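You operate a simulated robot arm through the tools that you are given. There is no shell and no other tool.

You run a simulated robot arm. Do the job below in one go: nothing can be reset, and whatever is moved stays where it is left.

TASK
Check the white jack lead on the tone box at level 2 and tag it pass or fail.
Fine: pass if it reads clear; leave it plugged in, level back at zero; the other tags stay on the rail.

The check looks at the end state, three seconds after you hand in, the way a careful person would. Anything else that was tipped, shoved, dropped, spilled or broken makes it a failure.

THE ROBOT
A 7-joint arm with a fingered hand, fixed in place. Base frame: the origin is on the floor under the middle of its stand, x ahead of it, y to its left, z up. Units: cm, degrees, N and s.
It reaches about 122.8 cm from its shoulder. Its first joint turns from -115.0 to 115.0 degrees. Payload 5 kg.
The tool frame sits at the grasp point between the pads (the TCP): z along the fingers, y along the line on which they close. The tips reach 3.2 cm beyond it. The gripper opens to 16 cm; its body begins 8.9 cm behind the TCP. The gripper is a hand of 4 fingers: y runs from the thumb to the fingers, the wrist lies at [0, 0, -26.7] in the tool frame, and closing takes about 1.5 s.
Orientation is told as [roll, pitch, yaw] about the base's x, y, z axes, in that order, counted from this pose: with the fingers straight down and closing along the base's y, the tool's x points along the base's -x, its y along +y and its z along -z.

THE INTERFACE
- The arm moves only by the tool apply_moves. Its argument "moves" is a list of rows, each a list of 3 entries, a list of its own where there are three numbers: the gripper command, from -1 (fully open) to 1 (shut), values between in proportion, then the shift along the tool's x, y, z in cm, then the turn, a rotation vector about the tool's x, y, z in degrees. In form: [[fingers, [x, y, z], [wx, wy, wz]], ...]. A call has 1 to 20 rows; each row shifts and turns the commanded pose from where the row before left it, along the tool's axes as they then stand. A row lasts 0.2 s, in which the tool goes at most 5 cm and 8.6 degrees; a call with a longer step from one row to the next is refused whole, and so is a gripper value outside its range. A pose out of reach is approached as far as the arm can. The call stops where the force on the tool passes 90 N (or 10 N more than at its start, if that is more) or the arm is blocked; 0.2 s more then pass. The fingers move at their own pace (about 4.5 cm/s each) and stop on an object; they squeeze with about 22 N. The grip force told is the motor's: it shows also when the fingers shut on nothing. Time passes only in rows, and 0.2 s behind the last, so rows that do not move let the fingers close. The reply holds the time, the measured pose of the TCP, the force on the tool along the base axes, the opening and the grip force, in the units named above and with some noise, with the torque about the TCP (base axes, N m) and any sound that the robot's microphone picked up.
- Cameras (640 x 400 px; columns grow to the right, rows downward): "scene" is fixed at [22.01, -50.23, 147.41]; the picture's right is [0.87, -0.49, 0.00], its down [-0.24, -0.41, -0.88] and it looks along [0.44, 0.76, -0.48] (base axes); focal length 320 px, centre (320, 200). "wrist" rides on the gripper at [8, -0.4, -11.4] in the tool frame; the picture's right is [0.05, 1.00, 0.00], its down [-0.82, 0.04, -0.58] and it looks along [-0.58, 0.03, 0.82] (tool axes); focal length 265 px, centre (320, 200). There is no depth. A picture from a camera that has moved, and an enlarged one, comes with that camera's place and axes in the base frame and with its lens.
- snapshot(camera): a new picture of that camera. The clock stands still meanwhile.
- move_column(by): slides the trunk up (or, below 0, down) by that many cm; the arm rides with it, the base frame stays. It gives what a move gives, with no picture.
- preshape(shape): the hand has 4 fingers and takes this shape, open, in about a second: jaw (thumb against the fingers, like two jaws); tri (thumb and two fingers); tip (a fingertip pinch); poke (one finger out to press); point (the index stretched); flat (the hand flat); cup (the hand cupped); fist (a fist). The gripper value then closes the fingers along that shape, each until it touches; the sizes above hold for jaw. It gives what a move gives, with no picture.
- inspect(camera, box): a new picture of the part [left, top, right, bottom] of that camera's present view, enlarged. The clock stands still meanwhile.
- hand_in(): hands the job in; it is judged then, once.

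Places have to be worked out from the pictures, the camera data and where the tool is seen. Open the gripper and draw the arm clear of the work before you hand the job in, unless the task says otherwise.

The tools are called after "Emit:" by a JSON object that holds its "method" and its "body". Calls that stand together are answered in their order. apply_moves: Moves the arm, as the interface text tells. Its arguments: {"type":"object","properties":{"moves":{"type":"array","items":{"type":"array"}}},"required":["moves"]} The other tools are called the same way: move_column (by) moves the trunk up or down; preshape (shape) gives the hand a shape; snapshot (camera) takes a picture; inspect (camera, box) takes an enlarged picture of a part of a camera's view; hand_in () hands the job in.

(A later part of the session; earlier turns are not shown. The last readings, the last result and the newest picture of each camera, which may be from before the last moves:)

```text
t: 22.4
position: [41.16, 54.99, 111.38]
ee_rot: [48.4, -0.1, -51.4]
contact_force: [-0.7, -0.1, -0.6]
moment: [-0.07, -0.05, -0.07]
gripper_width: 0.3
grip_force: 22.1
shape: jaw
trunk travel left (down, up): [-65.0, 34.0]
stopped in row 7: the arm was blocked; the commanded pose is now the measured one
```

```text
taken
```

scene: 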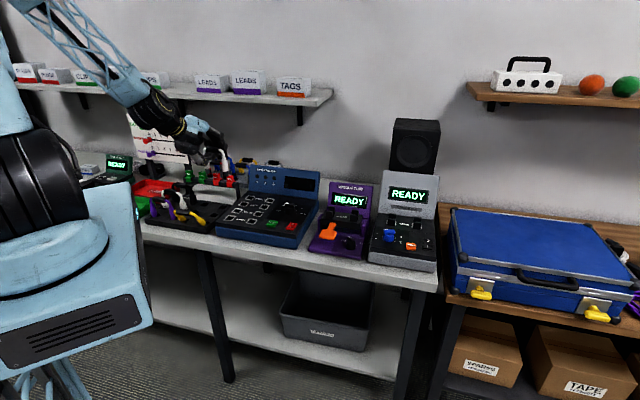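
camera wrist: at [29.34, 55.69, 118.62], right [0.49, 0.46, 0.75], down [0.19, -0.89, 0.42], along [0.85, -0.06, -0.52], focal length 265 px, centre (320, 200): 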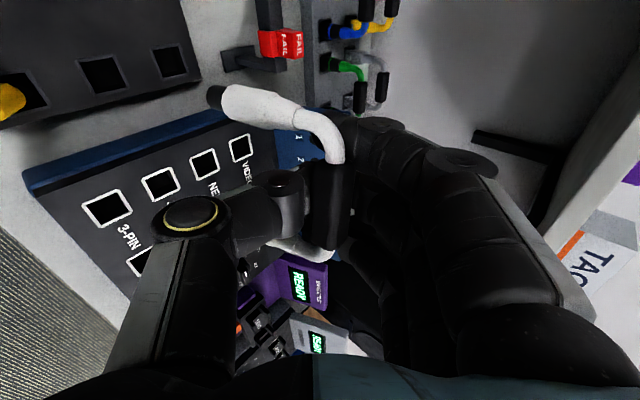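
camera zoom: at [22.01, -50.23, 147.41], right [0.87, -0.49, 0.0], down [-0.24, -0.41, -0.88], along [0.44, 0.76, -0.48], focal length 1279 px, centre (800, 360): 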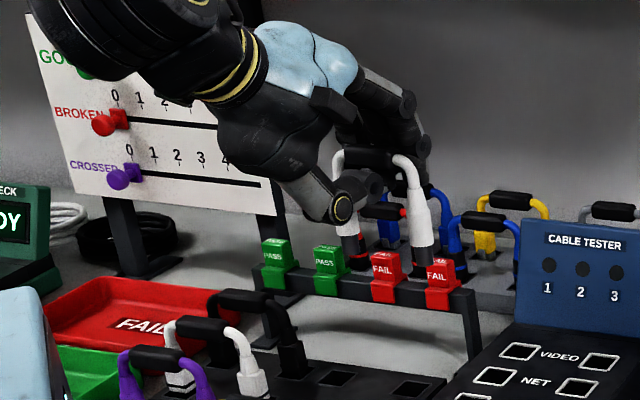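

Nothing is touched; it looks like a joint limit near the body. I carry the lead along the bench toward the tone box at safe height.

Emit:
{"method": "apply_moves", "body": {"moves": [[1, [-3, 0.5, 0.3], [0, 0, 0]], [1, [-4.6, 0.7, 0.4], [0, 0, 0]], [1, [-4.6, 0.7, 0.4], [0, 0, 0]], [1, [-4.6, 0.7, 0.4], [0, 0, 0]], [1, [-4.6, 0.7, 0.4], [0, 0, 0]], [1, [-4.6, 0.7, 0.4], [0, 0, 0]], [1, [-4.6, 0.7, 0.4], [0, 0, 0]], [1, [-4.6, 0.7, 0.4], [0, 0, 0]], [1, [0, 0, 0], [0, 2.4, -2.1]], [1, [0, 0, 0], [0, 2.4, -2.1]], [1, [0, 0, 0], [0, 0, 0]]]}}

Emit:
{"method": "snapshot", "body": {"camera": "scene"}}

Emit:
{"method": "snapshot", "body": {"camera": "wrist"}}

```text
t: 24.8
position: [67.71, 31.46, 113.09]
ee_rot: [48.2, 0.0, -44.7]
contact_force: [0.7, 0.6, -1.0]
moment: [0.01, 0.0, -0.03]
gripper_width: 0.28
grip_force: 21.9
shape: jaw
trunk travel left (down, up): [-65.0, 34.0]
```

```text
taken
```

scene: 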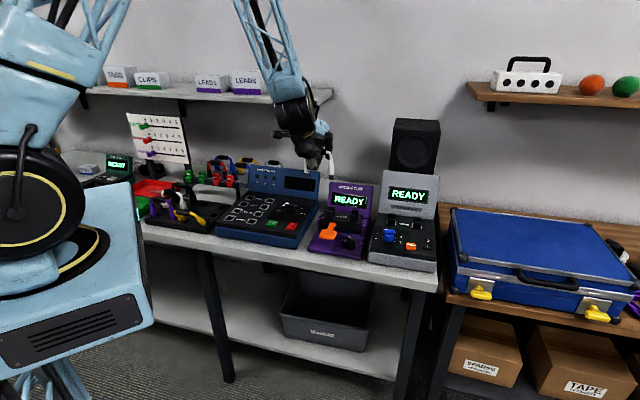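

```text
taken
camera wrist: at [55.92, 30.73, 120.48], right [0.43, 0.51, 0.74], down [0.3, -0.86, 0.42], along [0.85, 0.04, -0.52], focal length 265 px, centre (320, 200)
```

wrist: 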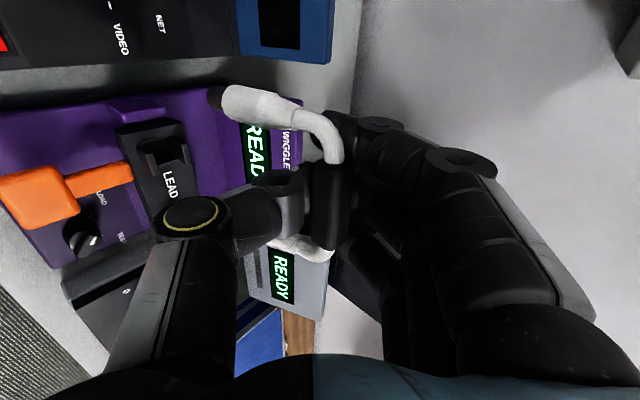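

The hand is back at yaw -45 and freely movable. I zoom in to measure how the lead hangs in the grip.

Emit:
{"method": "inspect", "body": {"camera": "scene", "box": [280, 110, 360, 200]}}

Emit:
{"method": "inspect", "body": {"camera": "wrist", "box": [190, 60, 370, 280]}}

```text
4.44 times, centred on (320, 155) of scene
camera zoom: at [22.01, -50.23, 147.41], right [0.87, -0.49, 0.0], down [-0.24, -0.41, -0.88], along [0.44, 0.76, -0.48], focal length 1421 px, centre (320, 400)
```

zoom: 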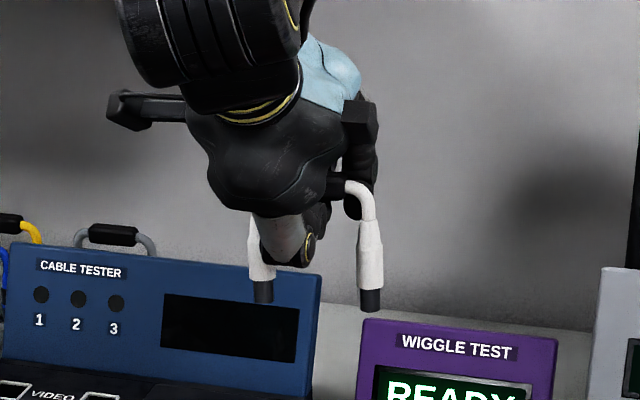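

```text
1.82 times, centred on (280, 170) of wrist
camera zoom: at [55.92, 30.73, 120.48], right [0.43, 0.51, 0.74], down [0.3, -0.86, 0.42], along [0.85, 0.04, -0.52], focal length 483 px, centre (393, 254)
```

zoom: 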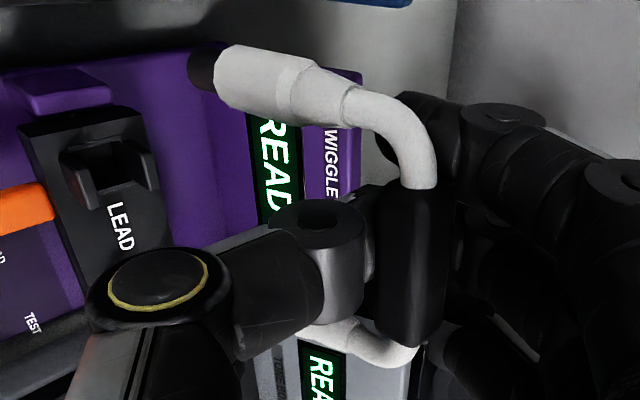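

Measured: plug tips at z≈104.8 centred on p/q (26.2, 69.4) in bench coordinates, legs vertical within ~2°. I move 28 cm along the bench and 2.9 cm back to put the tips over the tone box's JACK sockets.

Emit:
{"method": "apply_moves", "body": {"moves": [[1, [-4.6, 0.05, 0.5], [0, 0, 0]], [1, [-4.7, 0.05, 0.55], [0, 0, 0]], [1, [-4.7, 0.05, 0.55], [0, 0, 0]], [1, [-4.7, 0.05, 0.55], [0, 0, 0]], [1, [-4.7, 0.05, 0.55], [0, 0, 0]], [1, [-4.6, 0.05, 0.55], [0, 0, 0]], [1, [0, 0, 0], [0, 0, 0]]]}}

Emit:
{"method": "inspect", "body": {"camera": "scene", "box": [350, 130, 450, 270]}}

Emit:
{"method": "snapshot", "body": {"camera": "wrist"}}

```text
t: 26.4
position: [89.43, 13.32, 111.18]
ee_rot: [48.2, -0.1, -44.7]
contact_force: [0.9, -0.6, -1.4]
moment: [0.04, -0.01, 0.01]
gripper_width: 0.26
grip_force: 22.6
shape: jaw
trunk travel left (down, up): [-65.0, 34.0]
```

```text
2.86 times, centred on (400, 200) of scene
camera zoom: at [22.01, -50.23, 147.41], right [0.87, -0.49, 0.0], down [-0.24, -0.41, -0.88], along [0.44, 0.76, -0.48], focal length 914 px, centre (91, 200)
```

zoom: 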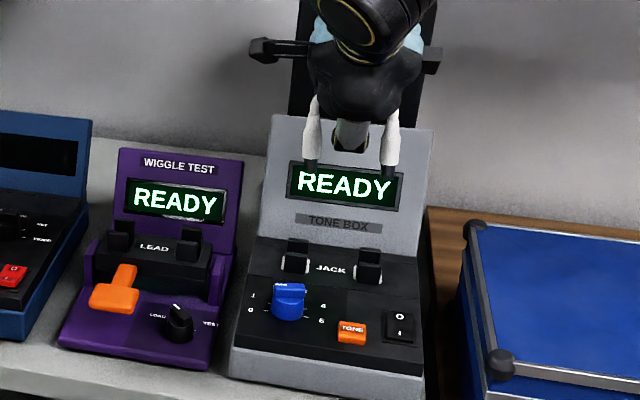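

```text
taken
camera wrist: at [77.67, 12.63, 118.49], right [0.43, 0.51, 0.74], down [0.3, -0.86, 0.42], along [0.85, 0.04, -0.52], focal length 265 px, centre (320, 200)
```

wrist: 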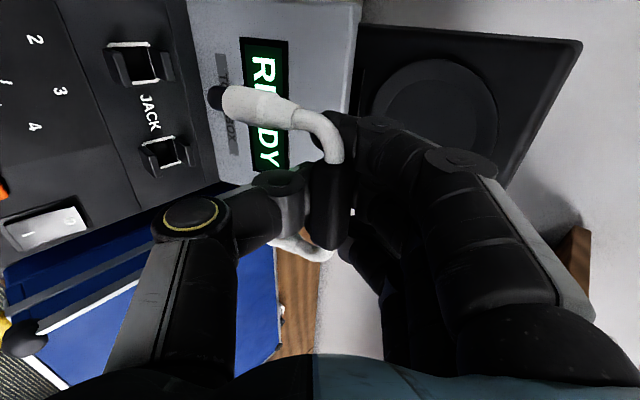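

The tips hang above the tone box. I zoom in to measure tip positions against the sockets from both cameras.

Emit:
{"method": "inspect", "body": {"camera": "scene", "box": [376, 150, 440, 200]}}

Emit:
{"method": "inspect", "body": {"camera": "scene", "box": [376, 205, 440, 245]}}

Emit:
{"method": "inspect", "body": {"camera": "wrist", "box": [90, 20, 290, 190]}}

```text
8.00 times, centred on (408, 175) of scene
camera zoom: at [22.01, -50.23, 147.41], right [0.87, -0.49, 0.0], down [-0.24, -0.41, -0.88], along [0.44, 0.76, -0.48], focal length 2558 px, centre (-384, 400)
```

zoom: 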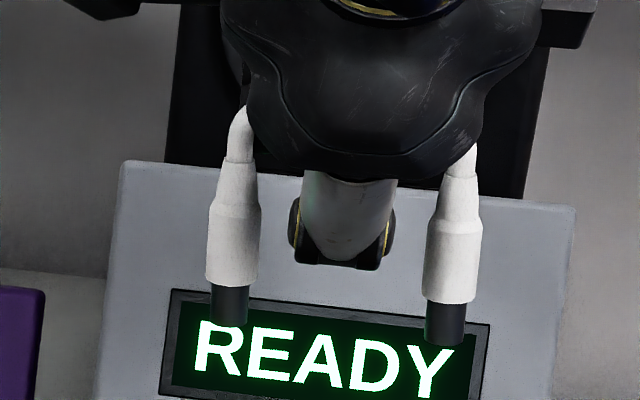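

```text
10.00 times, centred on (408, 225) of scene
camera zoom: at [22.01, -50.23, 147.41], right [0.87, -0.49, 0.0], down [-0.24, -0.41, -0.88], along [0.44, 0.76, -0.48], focal length 3198 px, centre (-560, -50)
```

zoom: 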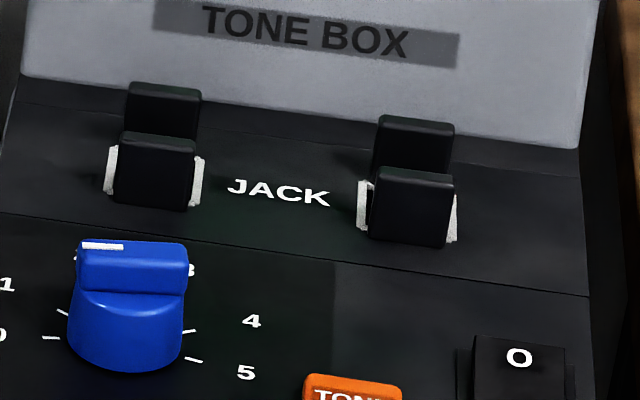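

```text
2.35 times, centred on (190, 105) of wrist
camera zoom: at [77.67, 12.63, 118.49], right [0.43, 0.51, 0.74], down [0.3, -0.86, 0.42], along [0.85, 0.04, -0.52], focal length 624 px, centre (626, 424)
```

zoom: 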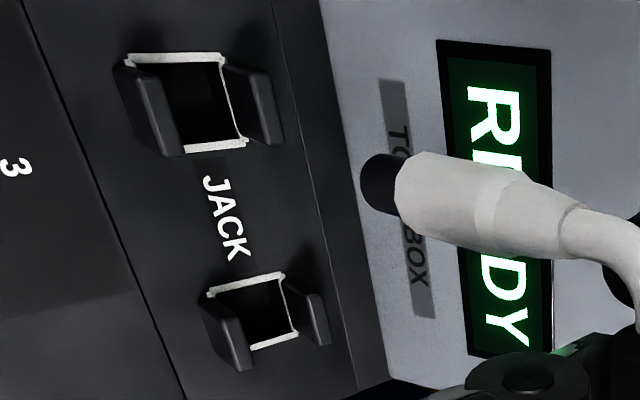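

Tips at p/q about (50.6, 72.4) and (58.6, 72.4), sockets at (50.2, 72.4) and (58.3, 72.3); the lead is rolled about 3.5°. I correct the roll, nudge, and descend to put the tips about 3 cm above the socket posts.

Emit:
{"method": "apply_moves", "body": {"moves": [[1, [-0.2, 0, 0], [0, 2.33, 2.61]], [1, [0, 0, 0], [0, 0, 0]], [1, [-0.1, -1.19, 1.07], [0, 0, 0]], [1, [-0.1, -1.19, 1.07], [0, 0, 0]], [1, [-0.1, -1.19, 1.07], [0, 0, 0]], [1, [-0.1, -1.19, 1.07], [0, 0, 0]], [1, [0, 0, 0], [0, 0, 0]]]}}

Emit:
{"method": "inspect", "body": {"camera": "scene", "box": [376, 180, 440, 230]}}

Emit:
{"method": "inspect", "body": {"camera": "wrist", "box": [90, 20, 350, 260]}}

```text
t: 28.0
position: [89.7, 13.3, 104.93]
ee_rot: [48.2, 3.5, -44.7]
contact_force: [-0.2, 0.3, -0.5]
moment: [-0.02, 0.0, 0.02]
gripper_width: 0.26
grip_force: 21.8
shape: jaw
trunk travel left (down, up): [-65.0, 34.0]
```

```text
8.00 times, centred on (408, 205) of scene
camera zoom: at [22.01, -50.23, 147.41], right [0.87, -0.49, 0.0], down [-0.24, -0.41, -0.88], along [0.44, 0.76, -0.48], focal length 2558 px, centre (-384, 160)
```

zoom: 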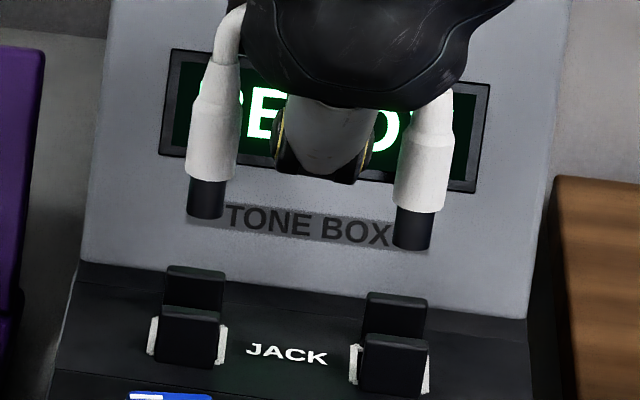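

```text
1.67 times, centred on (220, 140) of wrist
camera zoom: at [78.28, 12.3, 112.71], right [0.46, 0.48, 0.75], down [0.31, -0.88, 0.37], along [0.83, 0.06, -0.56], focal length 442 px, centre (487, 300)
```

zoom: 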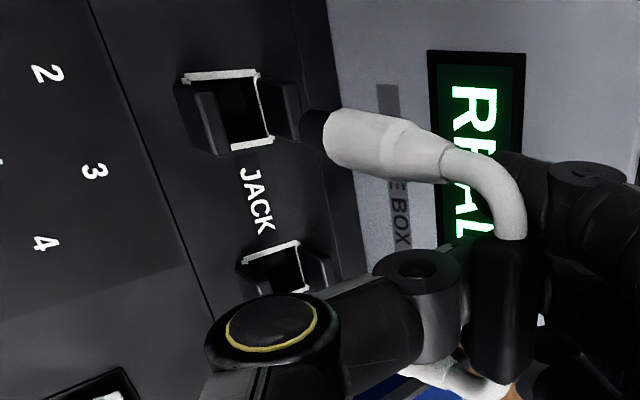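

Sideways alignment looks within 0.1 cm. I zoom the wrist view more to refine the front-back offset before inserting.

Emit:
{"method": "inspect", "body": {"camera": "wrist", "box": [130, 50, 230, 120]}}

Emit:
{"method": "inspect", "body": {"camera": "wrist", "box": [160, 130, 240, 200]}}

```text
5.71 times, centred on (180, 85) of wrist
camera zoom: at [78.28, 12.3, 112.71], right [0.46, 0.48, 0.75], down [0.31, -0.88, 0.37], along [0.83, 0.06, -0.56], focal length 1517 px, centre (1120, 857)
```

zoom: 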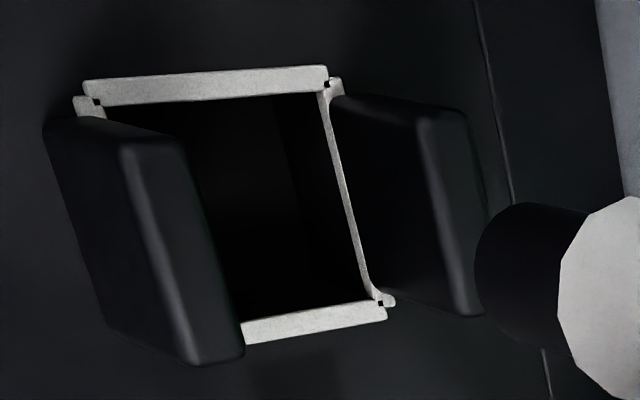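

```text
5.71 times, centred on (200, 165) of wrist
camera zoom: at [78.28, 12.3, 112.71], right [0.46, 0.48, 0.75], down [0.31, -0.88, 0.37], along [0.83, 0.06, -0.56], focal length 1517 px, centre (1006, 400)
```

zoom: 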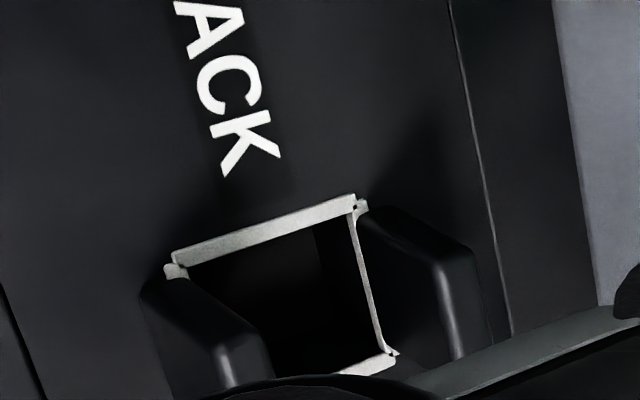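

Refined: the tips sit about 0.6 cm too far back (q≈72.9 vs socket 72.3). I shift 0.6 cm forward and descend 2.5 cm, then recheck.

Emit:
{"method": "apply_moves", "body": {"moves": [[1, [0, -0.4, -0.45], [0, 0, 0]], [1, [0, 0, 0], [0, 0, 0]], [1, [-0.05, -0.6, 0.53], [0, 0, 0]], [1, [-0.05, -0.6, 0.53], [0, 0, 0]], [1, [-0.05, -0.6, 0.53], [0, 0, 0]], [1, [0, 0, 0], [0, 0, 0]]]}}

Emit:
{"method": "inspect", "body": {"camera": "scene", "box": [376, 190, 440, 240]}}

Emit:
{"method": "inspect", "body": {"camera": "wrist", "box": [120, 30, 260, 150]}}

```text
t: 29.4
position: [89.2, 12.96, 102.45]
ee_rot: [48.2, 3.5, -44.8]
contact_force: [0.3, 1.3, -0.6]
moment: [0.0, 0.01, 0.01]
gripper_width: 0.27
grip_force: 22.0
shape: jaw
trunk travel left (down, up): [-65.0, 34.0]
```

```text
8.00 times, centred on (408, 215) of scene
camera zoom: at [22.01, -50.23, 147.41], right [0.87, -0.49, 0.0], down [-0.24, -0.41, -0.88], along [0.44, 0.76, -0.48], focal length 2558 px, centre (-384, 80)
```

zoom: 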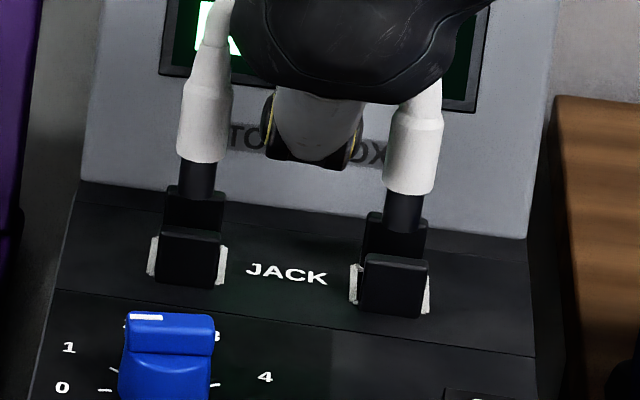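

```text
3.33 times, centred on (190, 90) of wrist
camera zoom: at [77.77, 11.86, 110.28], right [0.46, 0.48, 0.75], down [0.31, -0.88, 0.36], along [0.83, 0.06, -0.56], focal length 885 px, centre (753, 567)
```

zoom: 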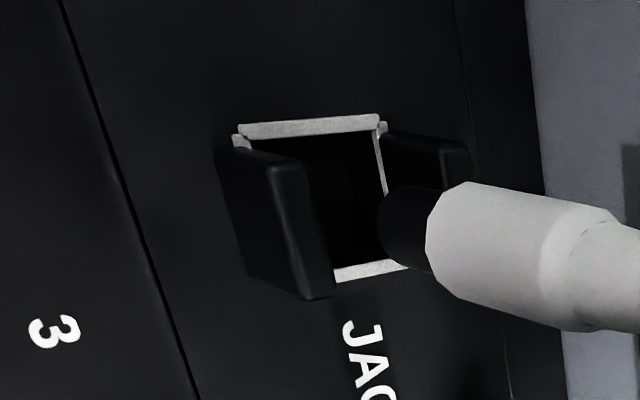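

Now tips project to within 0.1 cm of the socket centres in both views. I lower in small steps so the tips enter the sockets.

Emit:
{"method": "apply_moves", "body": {"moves": [[1, [-0.04, -0.45, 0.4], [0, 0, 0]], [1, [-0.04, -0.45, 0.4], [0, 0, 0]], [1, [-0.04, -0.45, 0.4], [0, 0, 0]], [1, [-0.04, -0.45, 0.4], [0, 0, 0]], [1, [-0.04, -0.45, 0.4], [0, 0, 0]], [1, [0, 0, 0], [0, 0, 0]]]}}

Emit:
{"method": "inspect", "body": {"camera": "scene", "box": [376, 190, 440, 240]}}

Emit:
{"method": "inspect", "body": {"camera": "wrist", "box": [120, 30, 260, 150]}}

```text
t: 30.8
position: [89.13, 12.87, 99.5]
ee_rot: [48.2, 3.4, -44.7]
contact_force: [0.6, 0.4, 0.3]
moment: [0.03, 0.04, 0.0]
gripper_width: 0.22
grip_force: 21.8
shape: jaw
trunk travel left (down, up): [-65.0, 34.0]
```

```text
8.00 times, centred on (408, 215) of scene
camera zoom: at [22.01, -50.23, 147.41], right [0.87, -0.49, 0.0], down [-0.24, -0.41, -0.88], along [0.44, 0.76, -0.48], focal length 2558 px, centre (-384, 80)
```

zoom: 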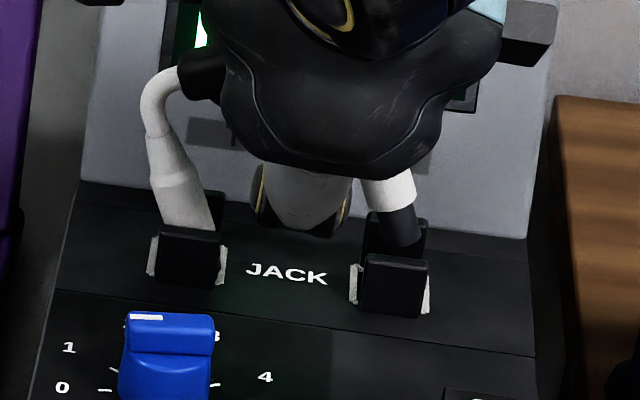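

```text
3.33 times, centred on (190, 90) of wrist
camera zoom: at [77.78, 11.87, 107.26], right [0.46, 0.48, 0.75], down [0.31, -0.88, 0.37], along [0.83, 0.06, -0.56], focal length 885 px, centre (753, 567)
```

zoom: 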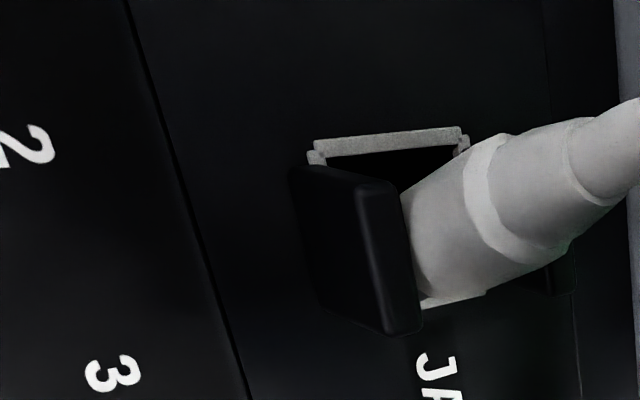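

The lead rolled in the grip: the left plug dropped into its socket while the right one is still high. I check the whole situation before moving.

Emit:
{"method": "snapshot", "body": {"camera": "wrist"}}

Emit:
{"method": "inspect", "body": {"camera": "scene", "box": [360, 160, 456, 250]}}

Emit:
{"method": "inspect", "body": {"camera": "wrist", "box": [180, 60, 400, 280]}}

```text
taken
camera wrist: at [77.78, 11.87, 107.26], right [0.46, 0.48, 0.75], down [0.31, -0.88, 0.37], along [0.83, 0.06, -0.56], focal length 265 px, centre (320, 200)
```

wrist: 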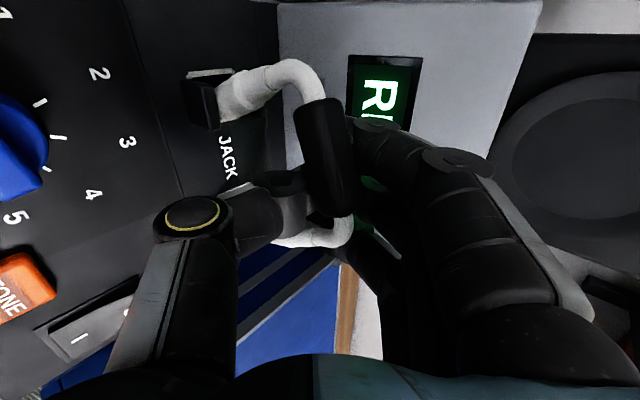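

```text
4.44 times, centred on (408, 205) of scene
camera zoom: at [22.01, -50.23, 147.41], right [0.87, -0.49, 0.0], down [-0.24, -0.41, -0.88], along [0.44, 0.76, -0.48], focal length 1421 px, centre (-71, 178)
```

zoom: 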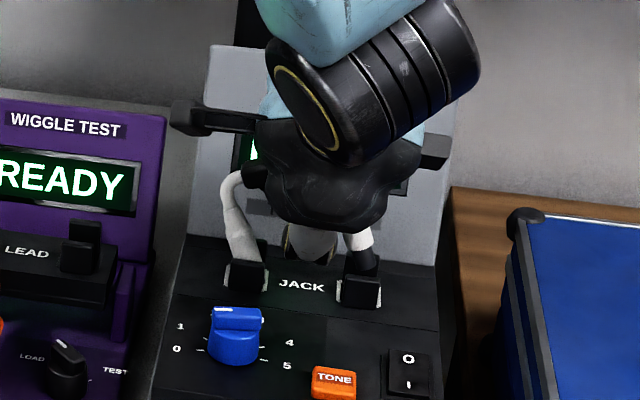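

```text
1.82 times, centred on (290, 170) of wrist
camera zoom: at [77.78, 11.87, 107.26], right [0.46, 0.48, 0.75], down [0.31, -0.88, 0.37], along [0.83, 0.06, -0.56], focal length 483 px, centre (374, 254)
```

zoom: 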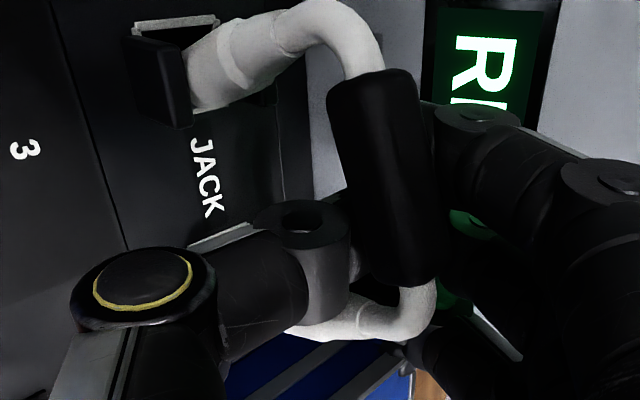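

The right plug seems to have caught on something while the left went in, rolling the lead ~20° in the grip. I zoom in on the right plug.

Emit:
{"method": "inspect", "body": {"camera": "scene", "box": [400, 200, 432, 232]}}

Emit:
{"method": "inspect", "body": {"camera": "scene", "box": [376, 195, 408, 230]}}

Emit:
{"method": "inspect", "body": {"camera": "wrist", "box": [200, 160, 360, 260]}}

```text
12.50 times, centred on (416, 216) of scene
camera zoom: at [22.01, -50.23, 147.41], right [0.87, -0.49, 0.0], down [-0.24, -0.41, -0.88], along [0.44, 0.76, -0.48], focal length 3997 px, centre (-880, 0)
```

zoom: 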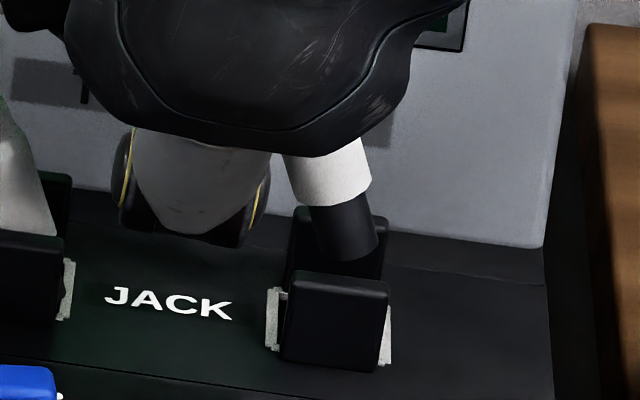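

```text
11.43 times, centred on (392, 212) of scene
camera zoom: at [22.01, -50.23, 147.41], right [0.87, -0.49, 0.0], down [-0.24, -0.41, -0.88], along [0.44, 0.76, -0.48], focal length 3655 px, centre (-503, 57)
```

zoom: 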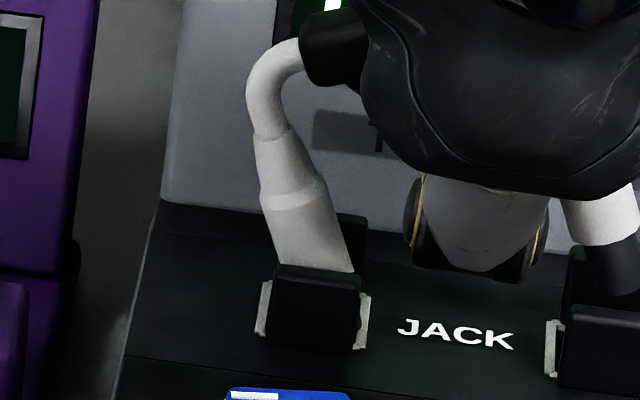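

```text
4.00 times, centred on (280, 210) of wrist
camera zoom: at [77.78, 11.87, 107.26], right [0.46, 0.48, 0.75], down [0.31, -0.88, 0.37], along [0.83, 0.06, -0.56], focal length 1062 px, centre (480, 160)
```

zoom: 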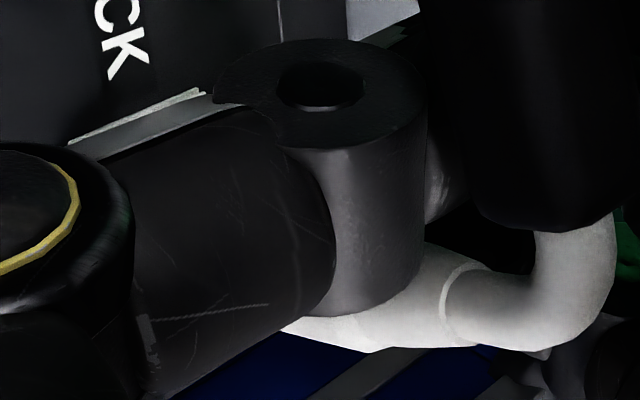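

The right tip is actually between its posts at z≈92.5, just above its hole, while the left plug is nearly seated. Since the hand holds the handle to the right of the left plug, pushing down gently should level the lead; I lower 1.5 cm watching the force.

Emit:
{"method": "apply_moves", "body": {"moves": [[1, [-0.03, -0.37, 0.33], [0, 0, 0]], [1, [-0.03, -0.37, 0.33], [0, 0, 0]], [1, [-0.03, -0.37, 0.33], [0, 0, 0]], [1, [0, 0, 0], [0, 0, 0]]]}}

Emit:
{"method": "inspect", "body": {"camera": "scene", "box": [372, 180, 444, 240]}}

Emit:
{"method": "inspect", "body": {"camera": "wrist", "box": [160, 50, 400, 280]}}

```text
t: 31.8
position: [89.18, 13.07, 98.03]
ee_rot: [48.2, 3.4, -44.7]
contact_force: [-0.2, 0.8, -1.0]
moment: [0.02, -0.02, -0.01]
gripper_width: 0.23
grip_force: 21.8
shape: jaw
trunk travel left (down, up): [-65.0, 34.0]
```

```text
6.67 times, centred on (408, 210) of scene
camera zoom: at [22.01, -50.23, 147.41], right [0.87, -0.49, 0.0], down [-0.24, -0.41, -0.88], along [0.44, 0.76, -0.48], focal length 2132 px, centre (-267, 133)
```

zoom: 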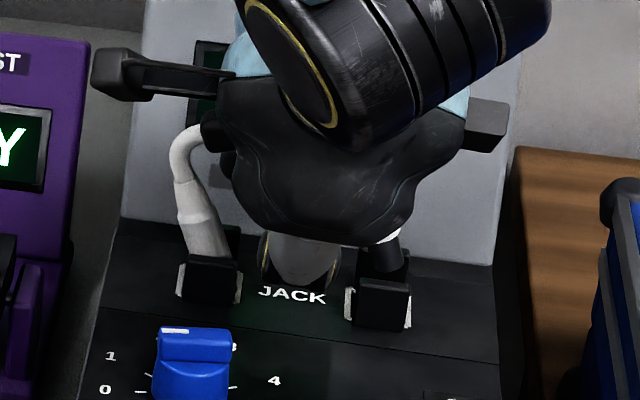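

```text
1.74 times, centred on (280, 165) of wrist
camera zoom: at [77.79, 11.95, 105.78], right [0.46, 0.48, 0.75], down [0.31, -0.88, 0.36], along [0.83, 0.06, -0.56], focal length 462 px, centre (390, 261)
```

zoom: 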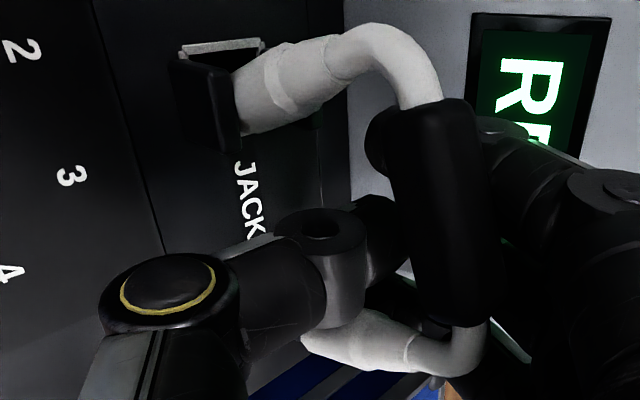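

Force stays near zero: the handle is only loosely caged, so the hand isn't really steering it. The left plug is in its socket and the posts keep the lead upright, so I open the fingers to about 5 cm and let the right side settle.

Emit:
{"method": "apply_moves", "body": {"moves": [[0.8, [0, 0, 0], [0, 0, 0]], [0.7, [0, 0, 0], [0, 0, 0]], [0.6, [0, 0, 0], [0, 0, 0]], [0.5, [0, 0, 0], [0, 0, 0]], [0.4, [0, 0, 0], [0, 0, 0]], [0.4, [0, 0, 0], [0, 0, 0]], [0.4, [0, 0, 0], [0, 0, 0]]]}}

Emit:
{"method": "inspect", "body": {"camera": "scene", "box": [372, 180, 444, 240]}}

Emit:
{"method": "snapshot", "body": {"camera": "wrist"}}

```text
t: 33.4
position: [89.24, 12.97, 98.06]
ee_rot: [48.3, 3.6, -44.8]
contact_force: [0.4, -1.6, 0.0]
moment: [-0.01, -0.01, 0.01]
gripper_width: 4.75
grip_force: 0.0
shape: jaw
trunk travel left (down, up): [-65.0, 34.0]
```

```text
6.67 times, centred on (408, 210) of scene
camera zoom: at [22.01, -50.23, 147.41], right [0.87, -0.49, 0.0], down [-0.24, -0.41, -0.88], along [0.44, 0.76, -0.48], focal length 2132 px, centre (-267, 133)
```

zoom: 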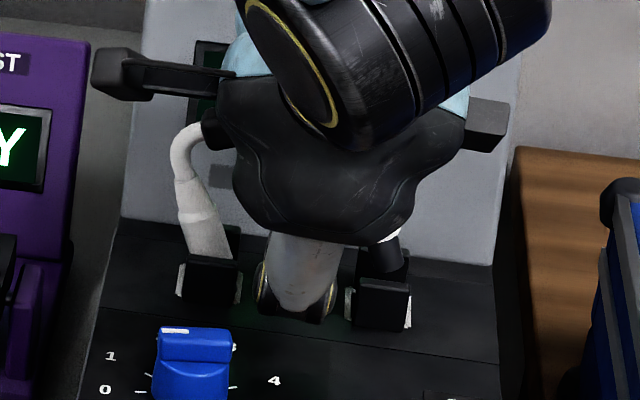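

```text
taken
camera wrist: at [77.8, 11.94, 105.79], right [0.46, 0.48, 0.75], down [0.31, -0.88, 0.36], along [0.83, 0.06, -0.56], focal length 265 px, centre (320, 200)
```

wrist: 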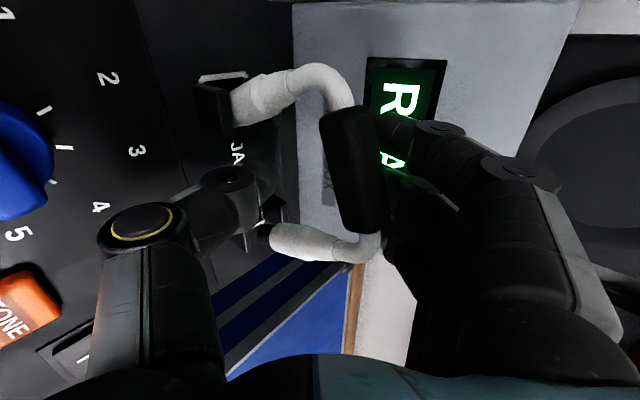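

With the hand open I can see both plugs in the wrist view. I zoom in to see what the right plug is resting on.

Emit:
{"method": "inspect", "body": {"camera": "wrist", "box": [190, 50, 390, 280]}}

Emit:
{"method": "inspect", "body": {"camera": "wrist", "box": [220, 190, 330, 275]}}

Emit:
{"method": "inspect", "body": {"camera": "wrist", "box": [190, 60, 310, 140]}}

```text
1.74 times, centred on (290, 165) of wrist
camera zoom: at [77.8, 11.94, 105.79], right [0.46, 0.48, 0.75], down [0.31, -0.88, 0.36], along [0.83, 0.06, -0.56], focal length 462 px, centre (372, 261)
```

zoom: 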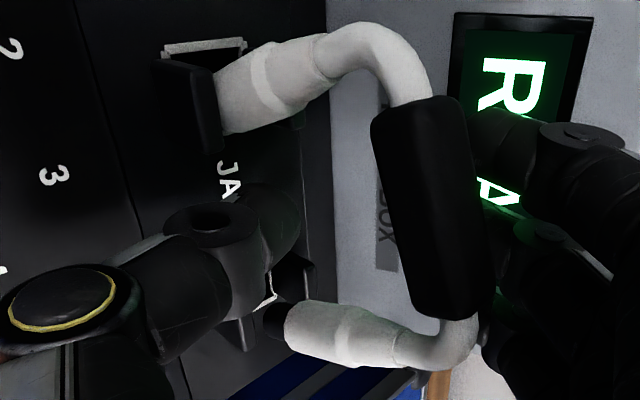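

```text
4.71 times, centred on (275, 232) of wrist
camera zoom: at [77.8, 11.94, 105.79], right [0.46, 0.48, 0.75], down [0.31, -0.88, 0.36], along [0.83, 0.06, -0.56], focal length 1249 px, centre (532, 47)
```

zoom: 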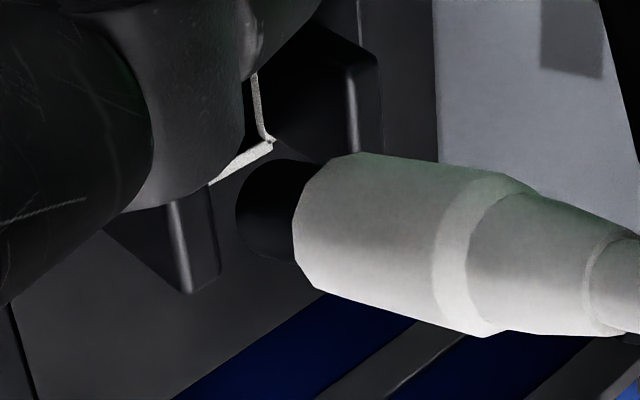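

```text
5.00 times, centred on (250, 100) of wrist
camera zoom: at [77.8, 11.94, 105.79], right [0.46, 0.48, 0.75], down [0.31, -0.88, 0.36], along [0.83, 0.06, -0.56], focal length 1327 px, centre (670, 700)
```

zoom: 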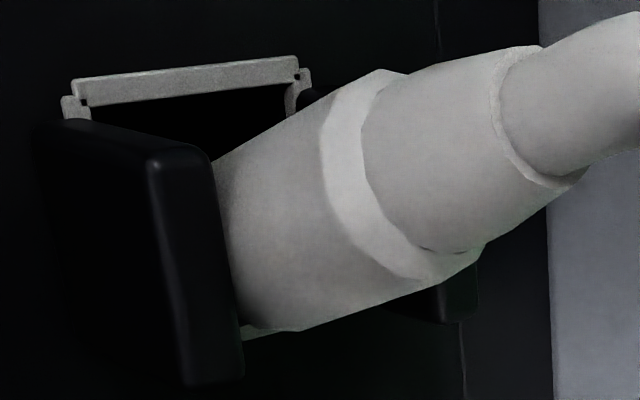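

I triangulate the right tip again with a fresh scene zoom from this exact state.

Emit:
{"method": "inspect", "body": {"camera": "scene", "box": [400, 205, 432, 230]}}

Emit:
{"method": "inspect", "body": {"camera": "scene", "box": [376, 190, 408, 230]}}

```text
16.00 times, centred on (416, 218) of scene
camera zoom: at [22.01, -50.23, 147.41], right [0.87, -0.49, 0.0], down [-0.24, -0.41, -0.88], along [0.44, 0.76, -0.48], focal length 5116 px, centre (-1216, -80)
```

zoom: 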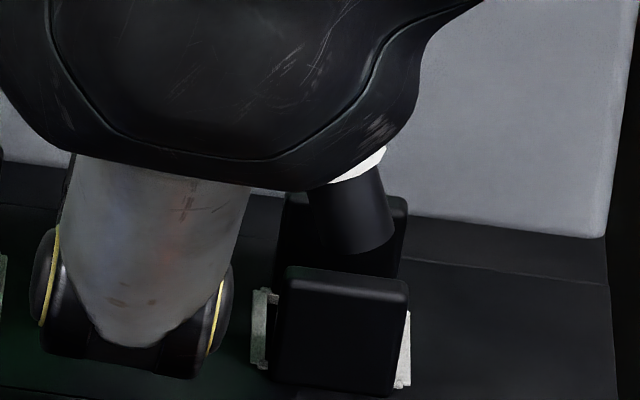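

```text
10.00 times, centred on (392, 210) of scene
camera zoom: at [22.01, -50.23, 147.41], right [0.87, -0.49, 0.0], down [-0.24, -0.41, -0.88], along [0.44, 0.76, -0.48], focal length 3198 px, centre (-400, 100)
```

zoom: 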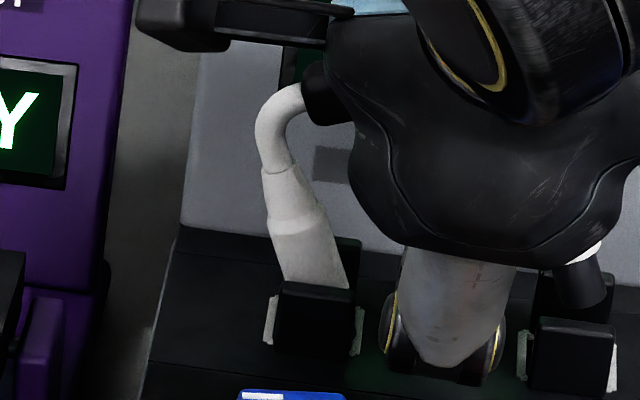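

The right tip is at about p/q (58.5, 71.5), z≈93.4 — 0.8 cm too far forward, resting on the front post, because the lead was yawed ~6° in the loose cage. The lead appears to stand on its own now, so I back the hand out 2 cm along the fingers and check that it stays.

Emit:
{"method": "apply_moves", "body": {"moves": [[0.4, [0, 0, -0.5], [0, 0, 0]], [0.4, [0, 0, -0.5], [0, 0, 0]], [0.4, [0, 0, -0.5], [0, 0, 0]], [0.4, [0, 0, -0.5], [0, 0, 0]], [0.4, [0, 0, 0], [0, 0, 0]]]}}

Emit:
{"method": "inspect", "body": {"camera": "scene", "box": [372, 180, 444, 240]}}

Emit:
{"method": "inspect", "body": {"camera": "wrist", "box": [180, 40, 420, 280]}}

```text
t: 34.6
position: [88.24, 11.76, 99.36]
ee_rot: [48.2, 3.4, -44.8]
contact_force: [-0.5, -0.2, -0.1]
moment: [0.0, -0.01, 0.02]
gripper_width: 4.75
grip_force: 0.0
shape: jaw
trunk travel left (down, up): [-65.0, 34.0]
```

```text
6.67 times, centred on (408, 210) of scene
camera zoom: at [22.01, -50.23, 147.41], right [0.87, -0.49, 0.0], down [-0.24, -0.41, -0.88], along [0.44, 0.76, -0.48], focal length 2132 px, centre (-267, 133)
```

zoom: 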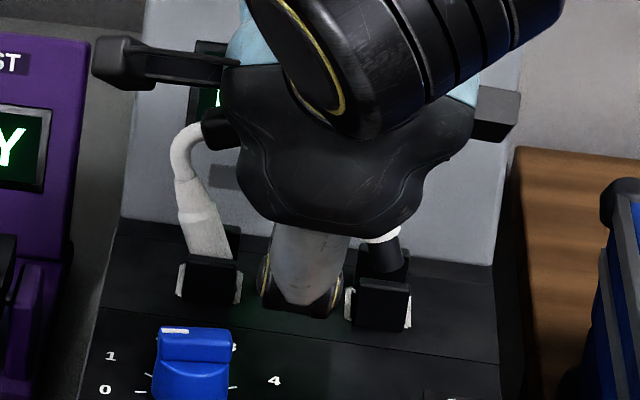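

```text
1.67 times, centred on (300, 160) of wrist
camera zoom: at [76.79, 10.77, 107.09], right [0.46, 0.48, 0.75], down [0.31, -0.88, 0.36], along [0.83, 0.06, -0.56], focal length 442 px, centre (353, 267)
```

zoom: 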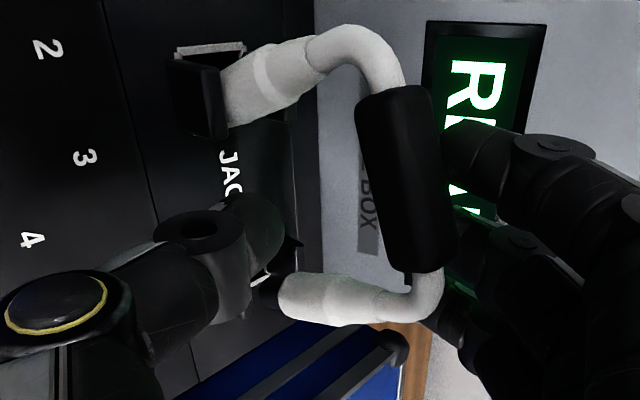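

The lead did not move, so it is standing on its own. I back the hand fully out along the finger direction and look again.

Emit:
{"method": "apply_moves", "body": {"moves": [[0.4, [0, 0, -1], [0, 0, 0]], [0.4, [0, 0, -1], [0, 0, 0]], [0.4, [0, 0, -1.5], [0, 0, 0]], [0.4, [0, 0, -1.5], [0, 0, 0]], [0.4, [0, 0, -2], [0, 0, 0]], [0.4, [0, 0, -3], [0, 0, 0]], [0.4, [0, 0, 0], [0, 0, 0]]]}}

Emit:
{"method": "inspect", "body": {"camera": "scene", "box": [360, 160, 456, 250]}}

Emit:
{"method": "snapshot", "body": {"camera": "wrist"}}

```text
t: 36.2
position: [83.22, 6.17, 105.91]
ee_rot: [48.2, 3.6, -44.7]
contact_force: [-0.6, -0.8, -0.2]
moment: [-0.02, -0.02, 0.04]
gripper_width: 4.75
grip_force: 0.0
shape: jaw
trunk travel left (down, up): [-65.0, 34.0]
```

```text
4.44 times, centred on (408, 205) of scene
camera zoom: at [22.01, -50.23, 147.41], right [0.87, -0.49, 0.0], down [-0.24, -0.41, -0.88], along [0.44, 0.76, -0.48], focal length 1421 px, centre (-71, 178)
```

zoom: 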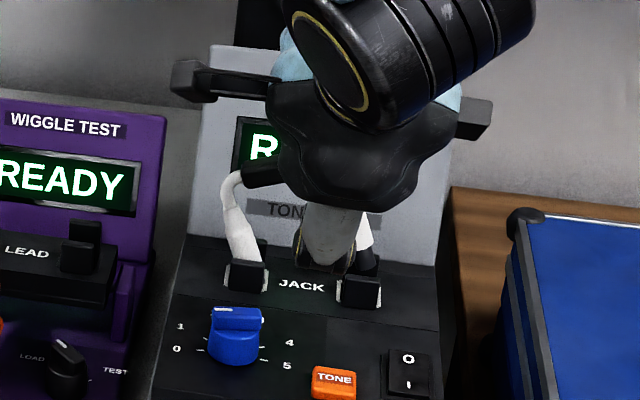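

```text
taken
camera wrist: at [71.88, 5.16, 113.76], right [0.46, 0.48, 0.75], down [0.31, -0.88, 0.36], along [0.83, 0.06, -0.56], focal length 265 px, centre (320, 200)
```

wrist: 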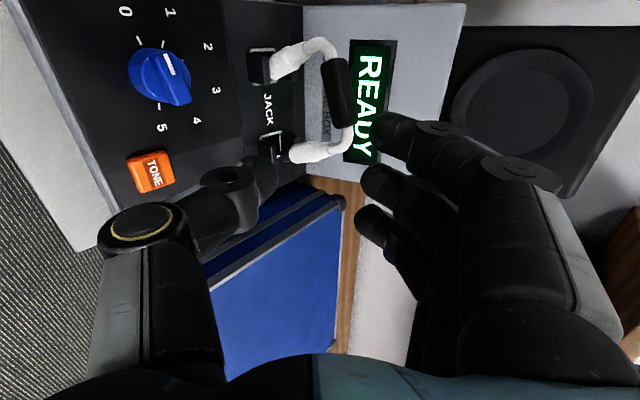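

The lead stays standing by itself. I zoom in on it from both cameras now that the view is clearer.

Emit:
{"method": "inspect", "body": {"camera": "wrist", "box": [230, 20, 390, 180]}}

Emit:
{"method": "inspect", "body": {"camera": "scene", "box": [376, 190, 440, 235]}}

```text
2.50 times, centred on (310, 100) of wrist
camera zoom: at [71.88, 5.16, 113.76], right [0.46, 0.48, 0.75], down [0.31, -0.88, 0.36], along [0.83, 0.06, -0.56], focal length 664 px, centre (345, 450)
```

zoom: 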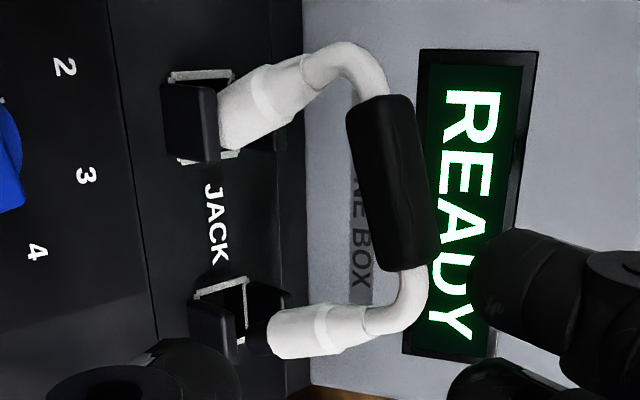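

```text
8.89 times, centred on (408, 212) of scene
camera zoom: at [22.01, -50.23, 147.41], right [0.87, -0.49, 0.0], down [-0.24, -0.41, -0.88], along [0.44, 0.76, -0.48], focal length 2842 px, centre (-462, 89)
```

zoom: 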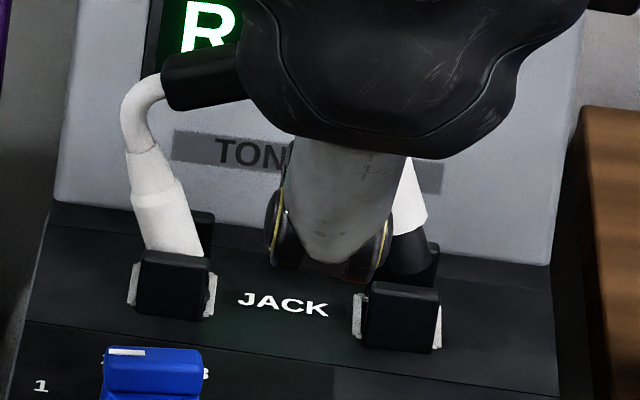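

The right tip only needs to move back ~0.7 cm to drop off the front post into its hole; the left would then follow. I back off a bit more and form the poke shape to nudge the right leg.

Emit:
{"method": "apply_moves", "body": {"moves": [[0.4, [0, 0, -2], [0, 0, 0]], [0.4, [0, 0, -2], [0, 0, 0]], [0.4, [0, 0, 0], [0, 0, 0]]]}}

Emit:
{"method": "preshape", "body": {"shape": "poke"}}

Emit:
{"method": "snapshot", "body": {"camera": "wrist"}}

Emit:
{"method": "inspect", "body": {"camera": "scene", "box": [340, 130, 470, 260]}}

```text
t: 37.0
position: [81.23, 3.94, 108.54]
ee_rot: [48.3, 3.5, -44.7]
contact_force: [-0.8, -0.2, 0.2]
moment: [0.0, -0.02, 0.02]
gripper_width: 4.76
grip_force: 0.0
shape: jaw
trunk travel left (down, up): [-65.0, 34.0]
```

```text
t: 37.9
position: [81.31, 3.86, 108.67]
ee_rot: [48.2, 3.5, -44.9]
contact_force: [0.8, -0.1, -0.2]
moment: [0.04, -0.03, -0.01]
gripper_width: 0.0
grip_force: 0.0
shape: poke
trunk travel left (down, up): [-65.0, 34.0]
```

```text
taken
camera wrist: at [69.88, 2.87, 116.36], right [0.46, 0.48, 0.75], down [0.31, -0.88, 0.36], along [0.83, 0.06, -0.56], focal length 265 px, centre (320, 200)
```

wrist: 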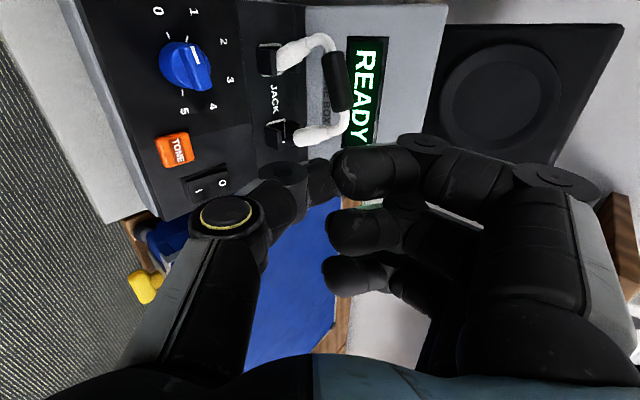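

```text
3.08 times, centred on (405, 195) of scene
camera zoom: at [22.01, -50.23, 147.41], right [0.87, -0.49, 0.0], down [-0.24, -0.41, -0.88], along [0.44, 0.76, -0.48], focal length 984 px, centre (58, 215)
```

zoom: 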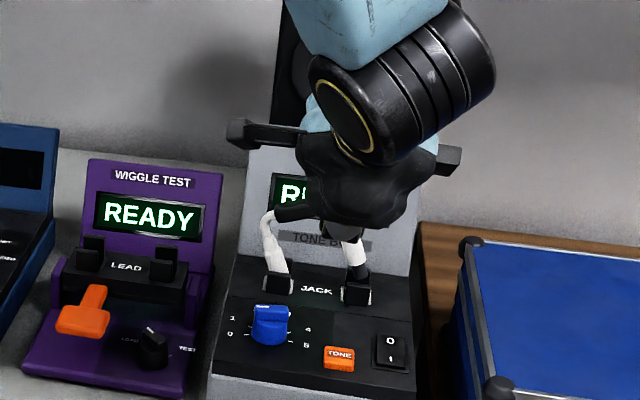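

I zoom in to find the leading fingertip in this poke shape.

Emit:
{"method": "inspect", "body": {"camera": "wrist", "box": [180, 110, 460, 320]}}

Emit:
{"method": "inspect", "body": {"camera": "scene", "box": [370, 170, 450, 240]}}

```text
1.90 times, centred on (320, 215) of wrist
camera zoom: at [69.88, 2.87, 116.36], right [0.46, 0.48, 0.75], down [0.31, -0.88, 0.36], along [0.83, 0.06, -0.56], focal length 506 px, centre (320, 171)
```

zoom: 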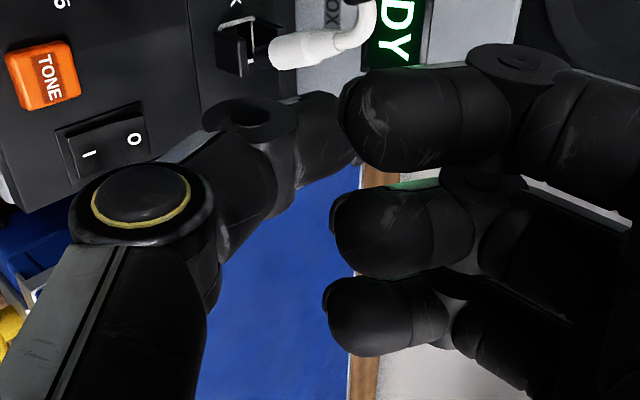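

```text
5.71 times, centred on (410, 205) of scene
camera zoom: at [22.01, -50.23, 147.41], right [0.87, -0.49, 0.0], down [-0.24, -0.41, -0.88], along [0.44, 0.76, -0.48], focal length 1827 px, centre (-194, 171)
```

zoom: 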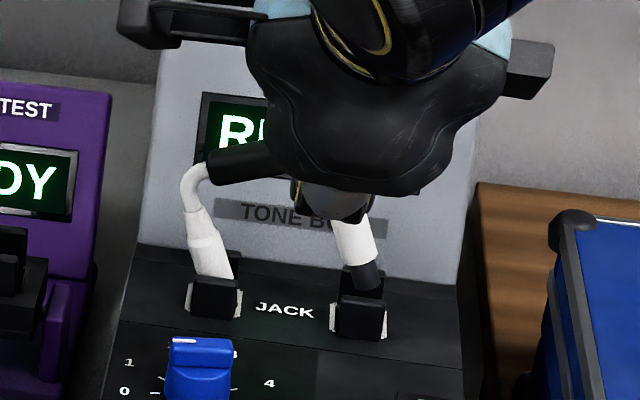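

The poke shape curls all fingers close together; I try the "point" shape, where the index is stretched, for comparison.

Emit:
{"method": "preshape", "body": {"shape": "point"}}

Emit:
{"method": "snapshot", "body": {"camera": "wrist"}}

Emit:
{"method": "inspect", "body": {"camera": "scene", "box": [360, 150, 460, 250]}}

```text
t: 38.8
position: [81.38, 3.88, 108.62]
ee_rot: [48.2, 3.5, -44.8]
contact_force: [1.2, 0.1, 0.3]
moment: [0.03, -0.02, 0.01]
gripper_width: 15.24
grip_force: 0.0
shape: point
trunk travel left (down, up): [-65.0, 34.0]
```

```text
taken
camera wrist: at [69.88, 2.88, 116.36], right [0.46, 0.48, 0.75], down [0.31, -0.88, 0.36], along [0.83, 0.06, -0.56], focal length 265 px, centre (320, 200)
```

wrist: 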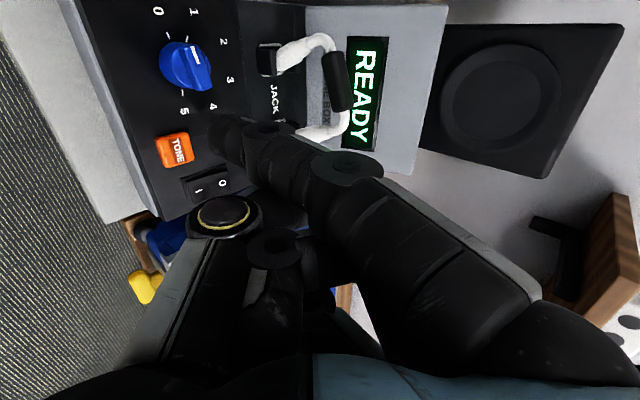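

```text
4.00 times, centred on (410, 200) of scene
camera zoom: at [22.01, -50.23, 147.41], right [0.87, -0.49, 0.0], down [-0.24, -0.41, -0.88], along [0.44, 0.76, -0.48], focal length 1279 px, centre (-40, 200)
```

zoom: 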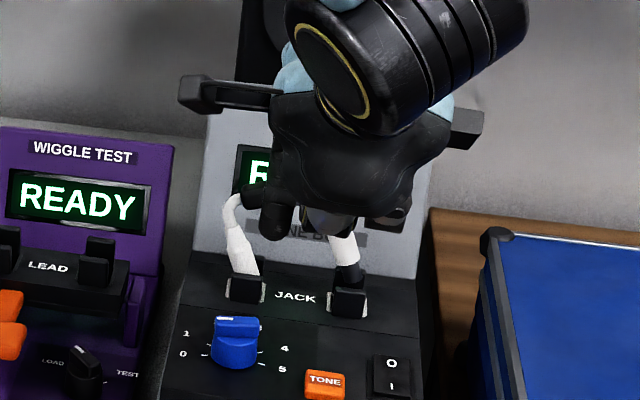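

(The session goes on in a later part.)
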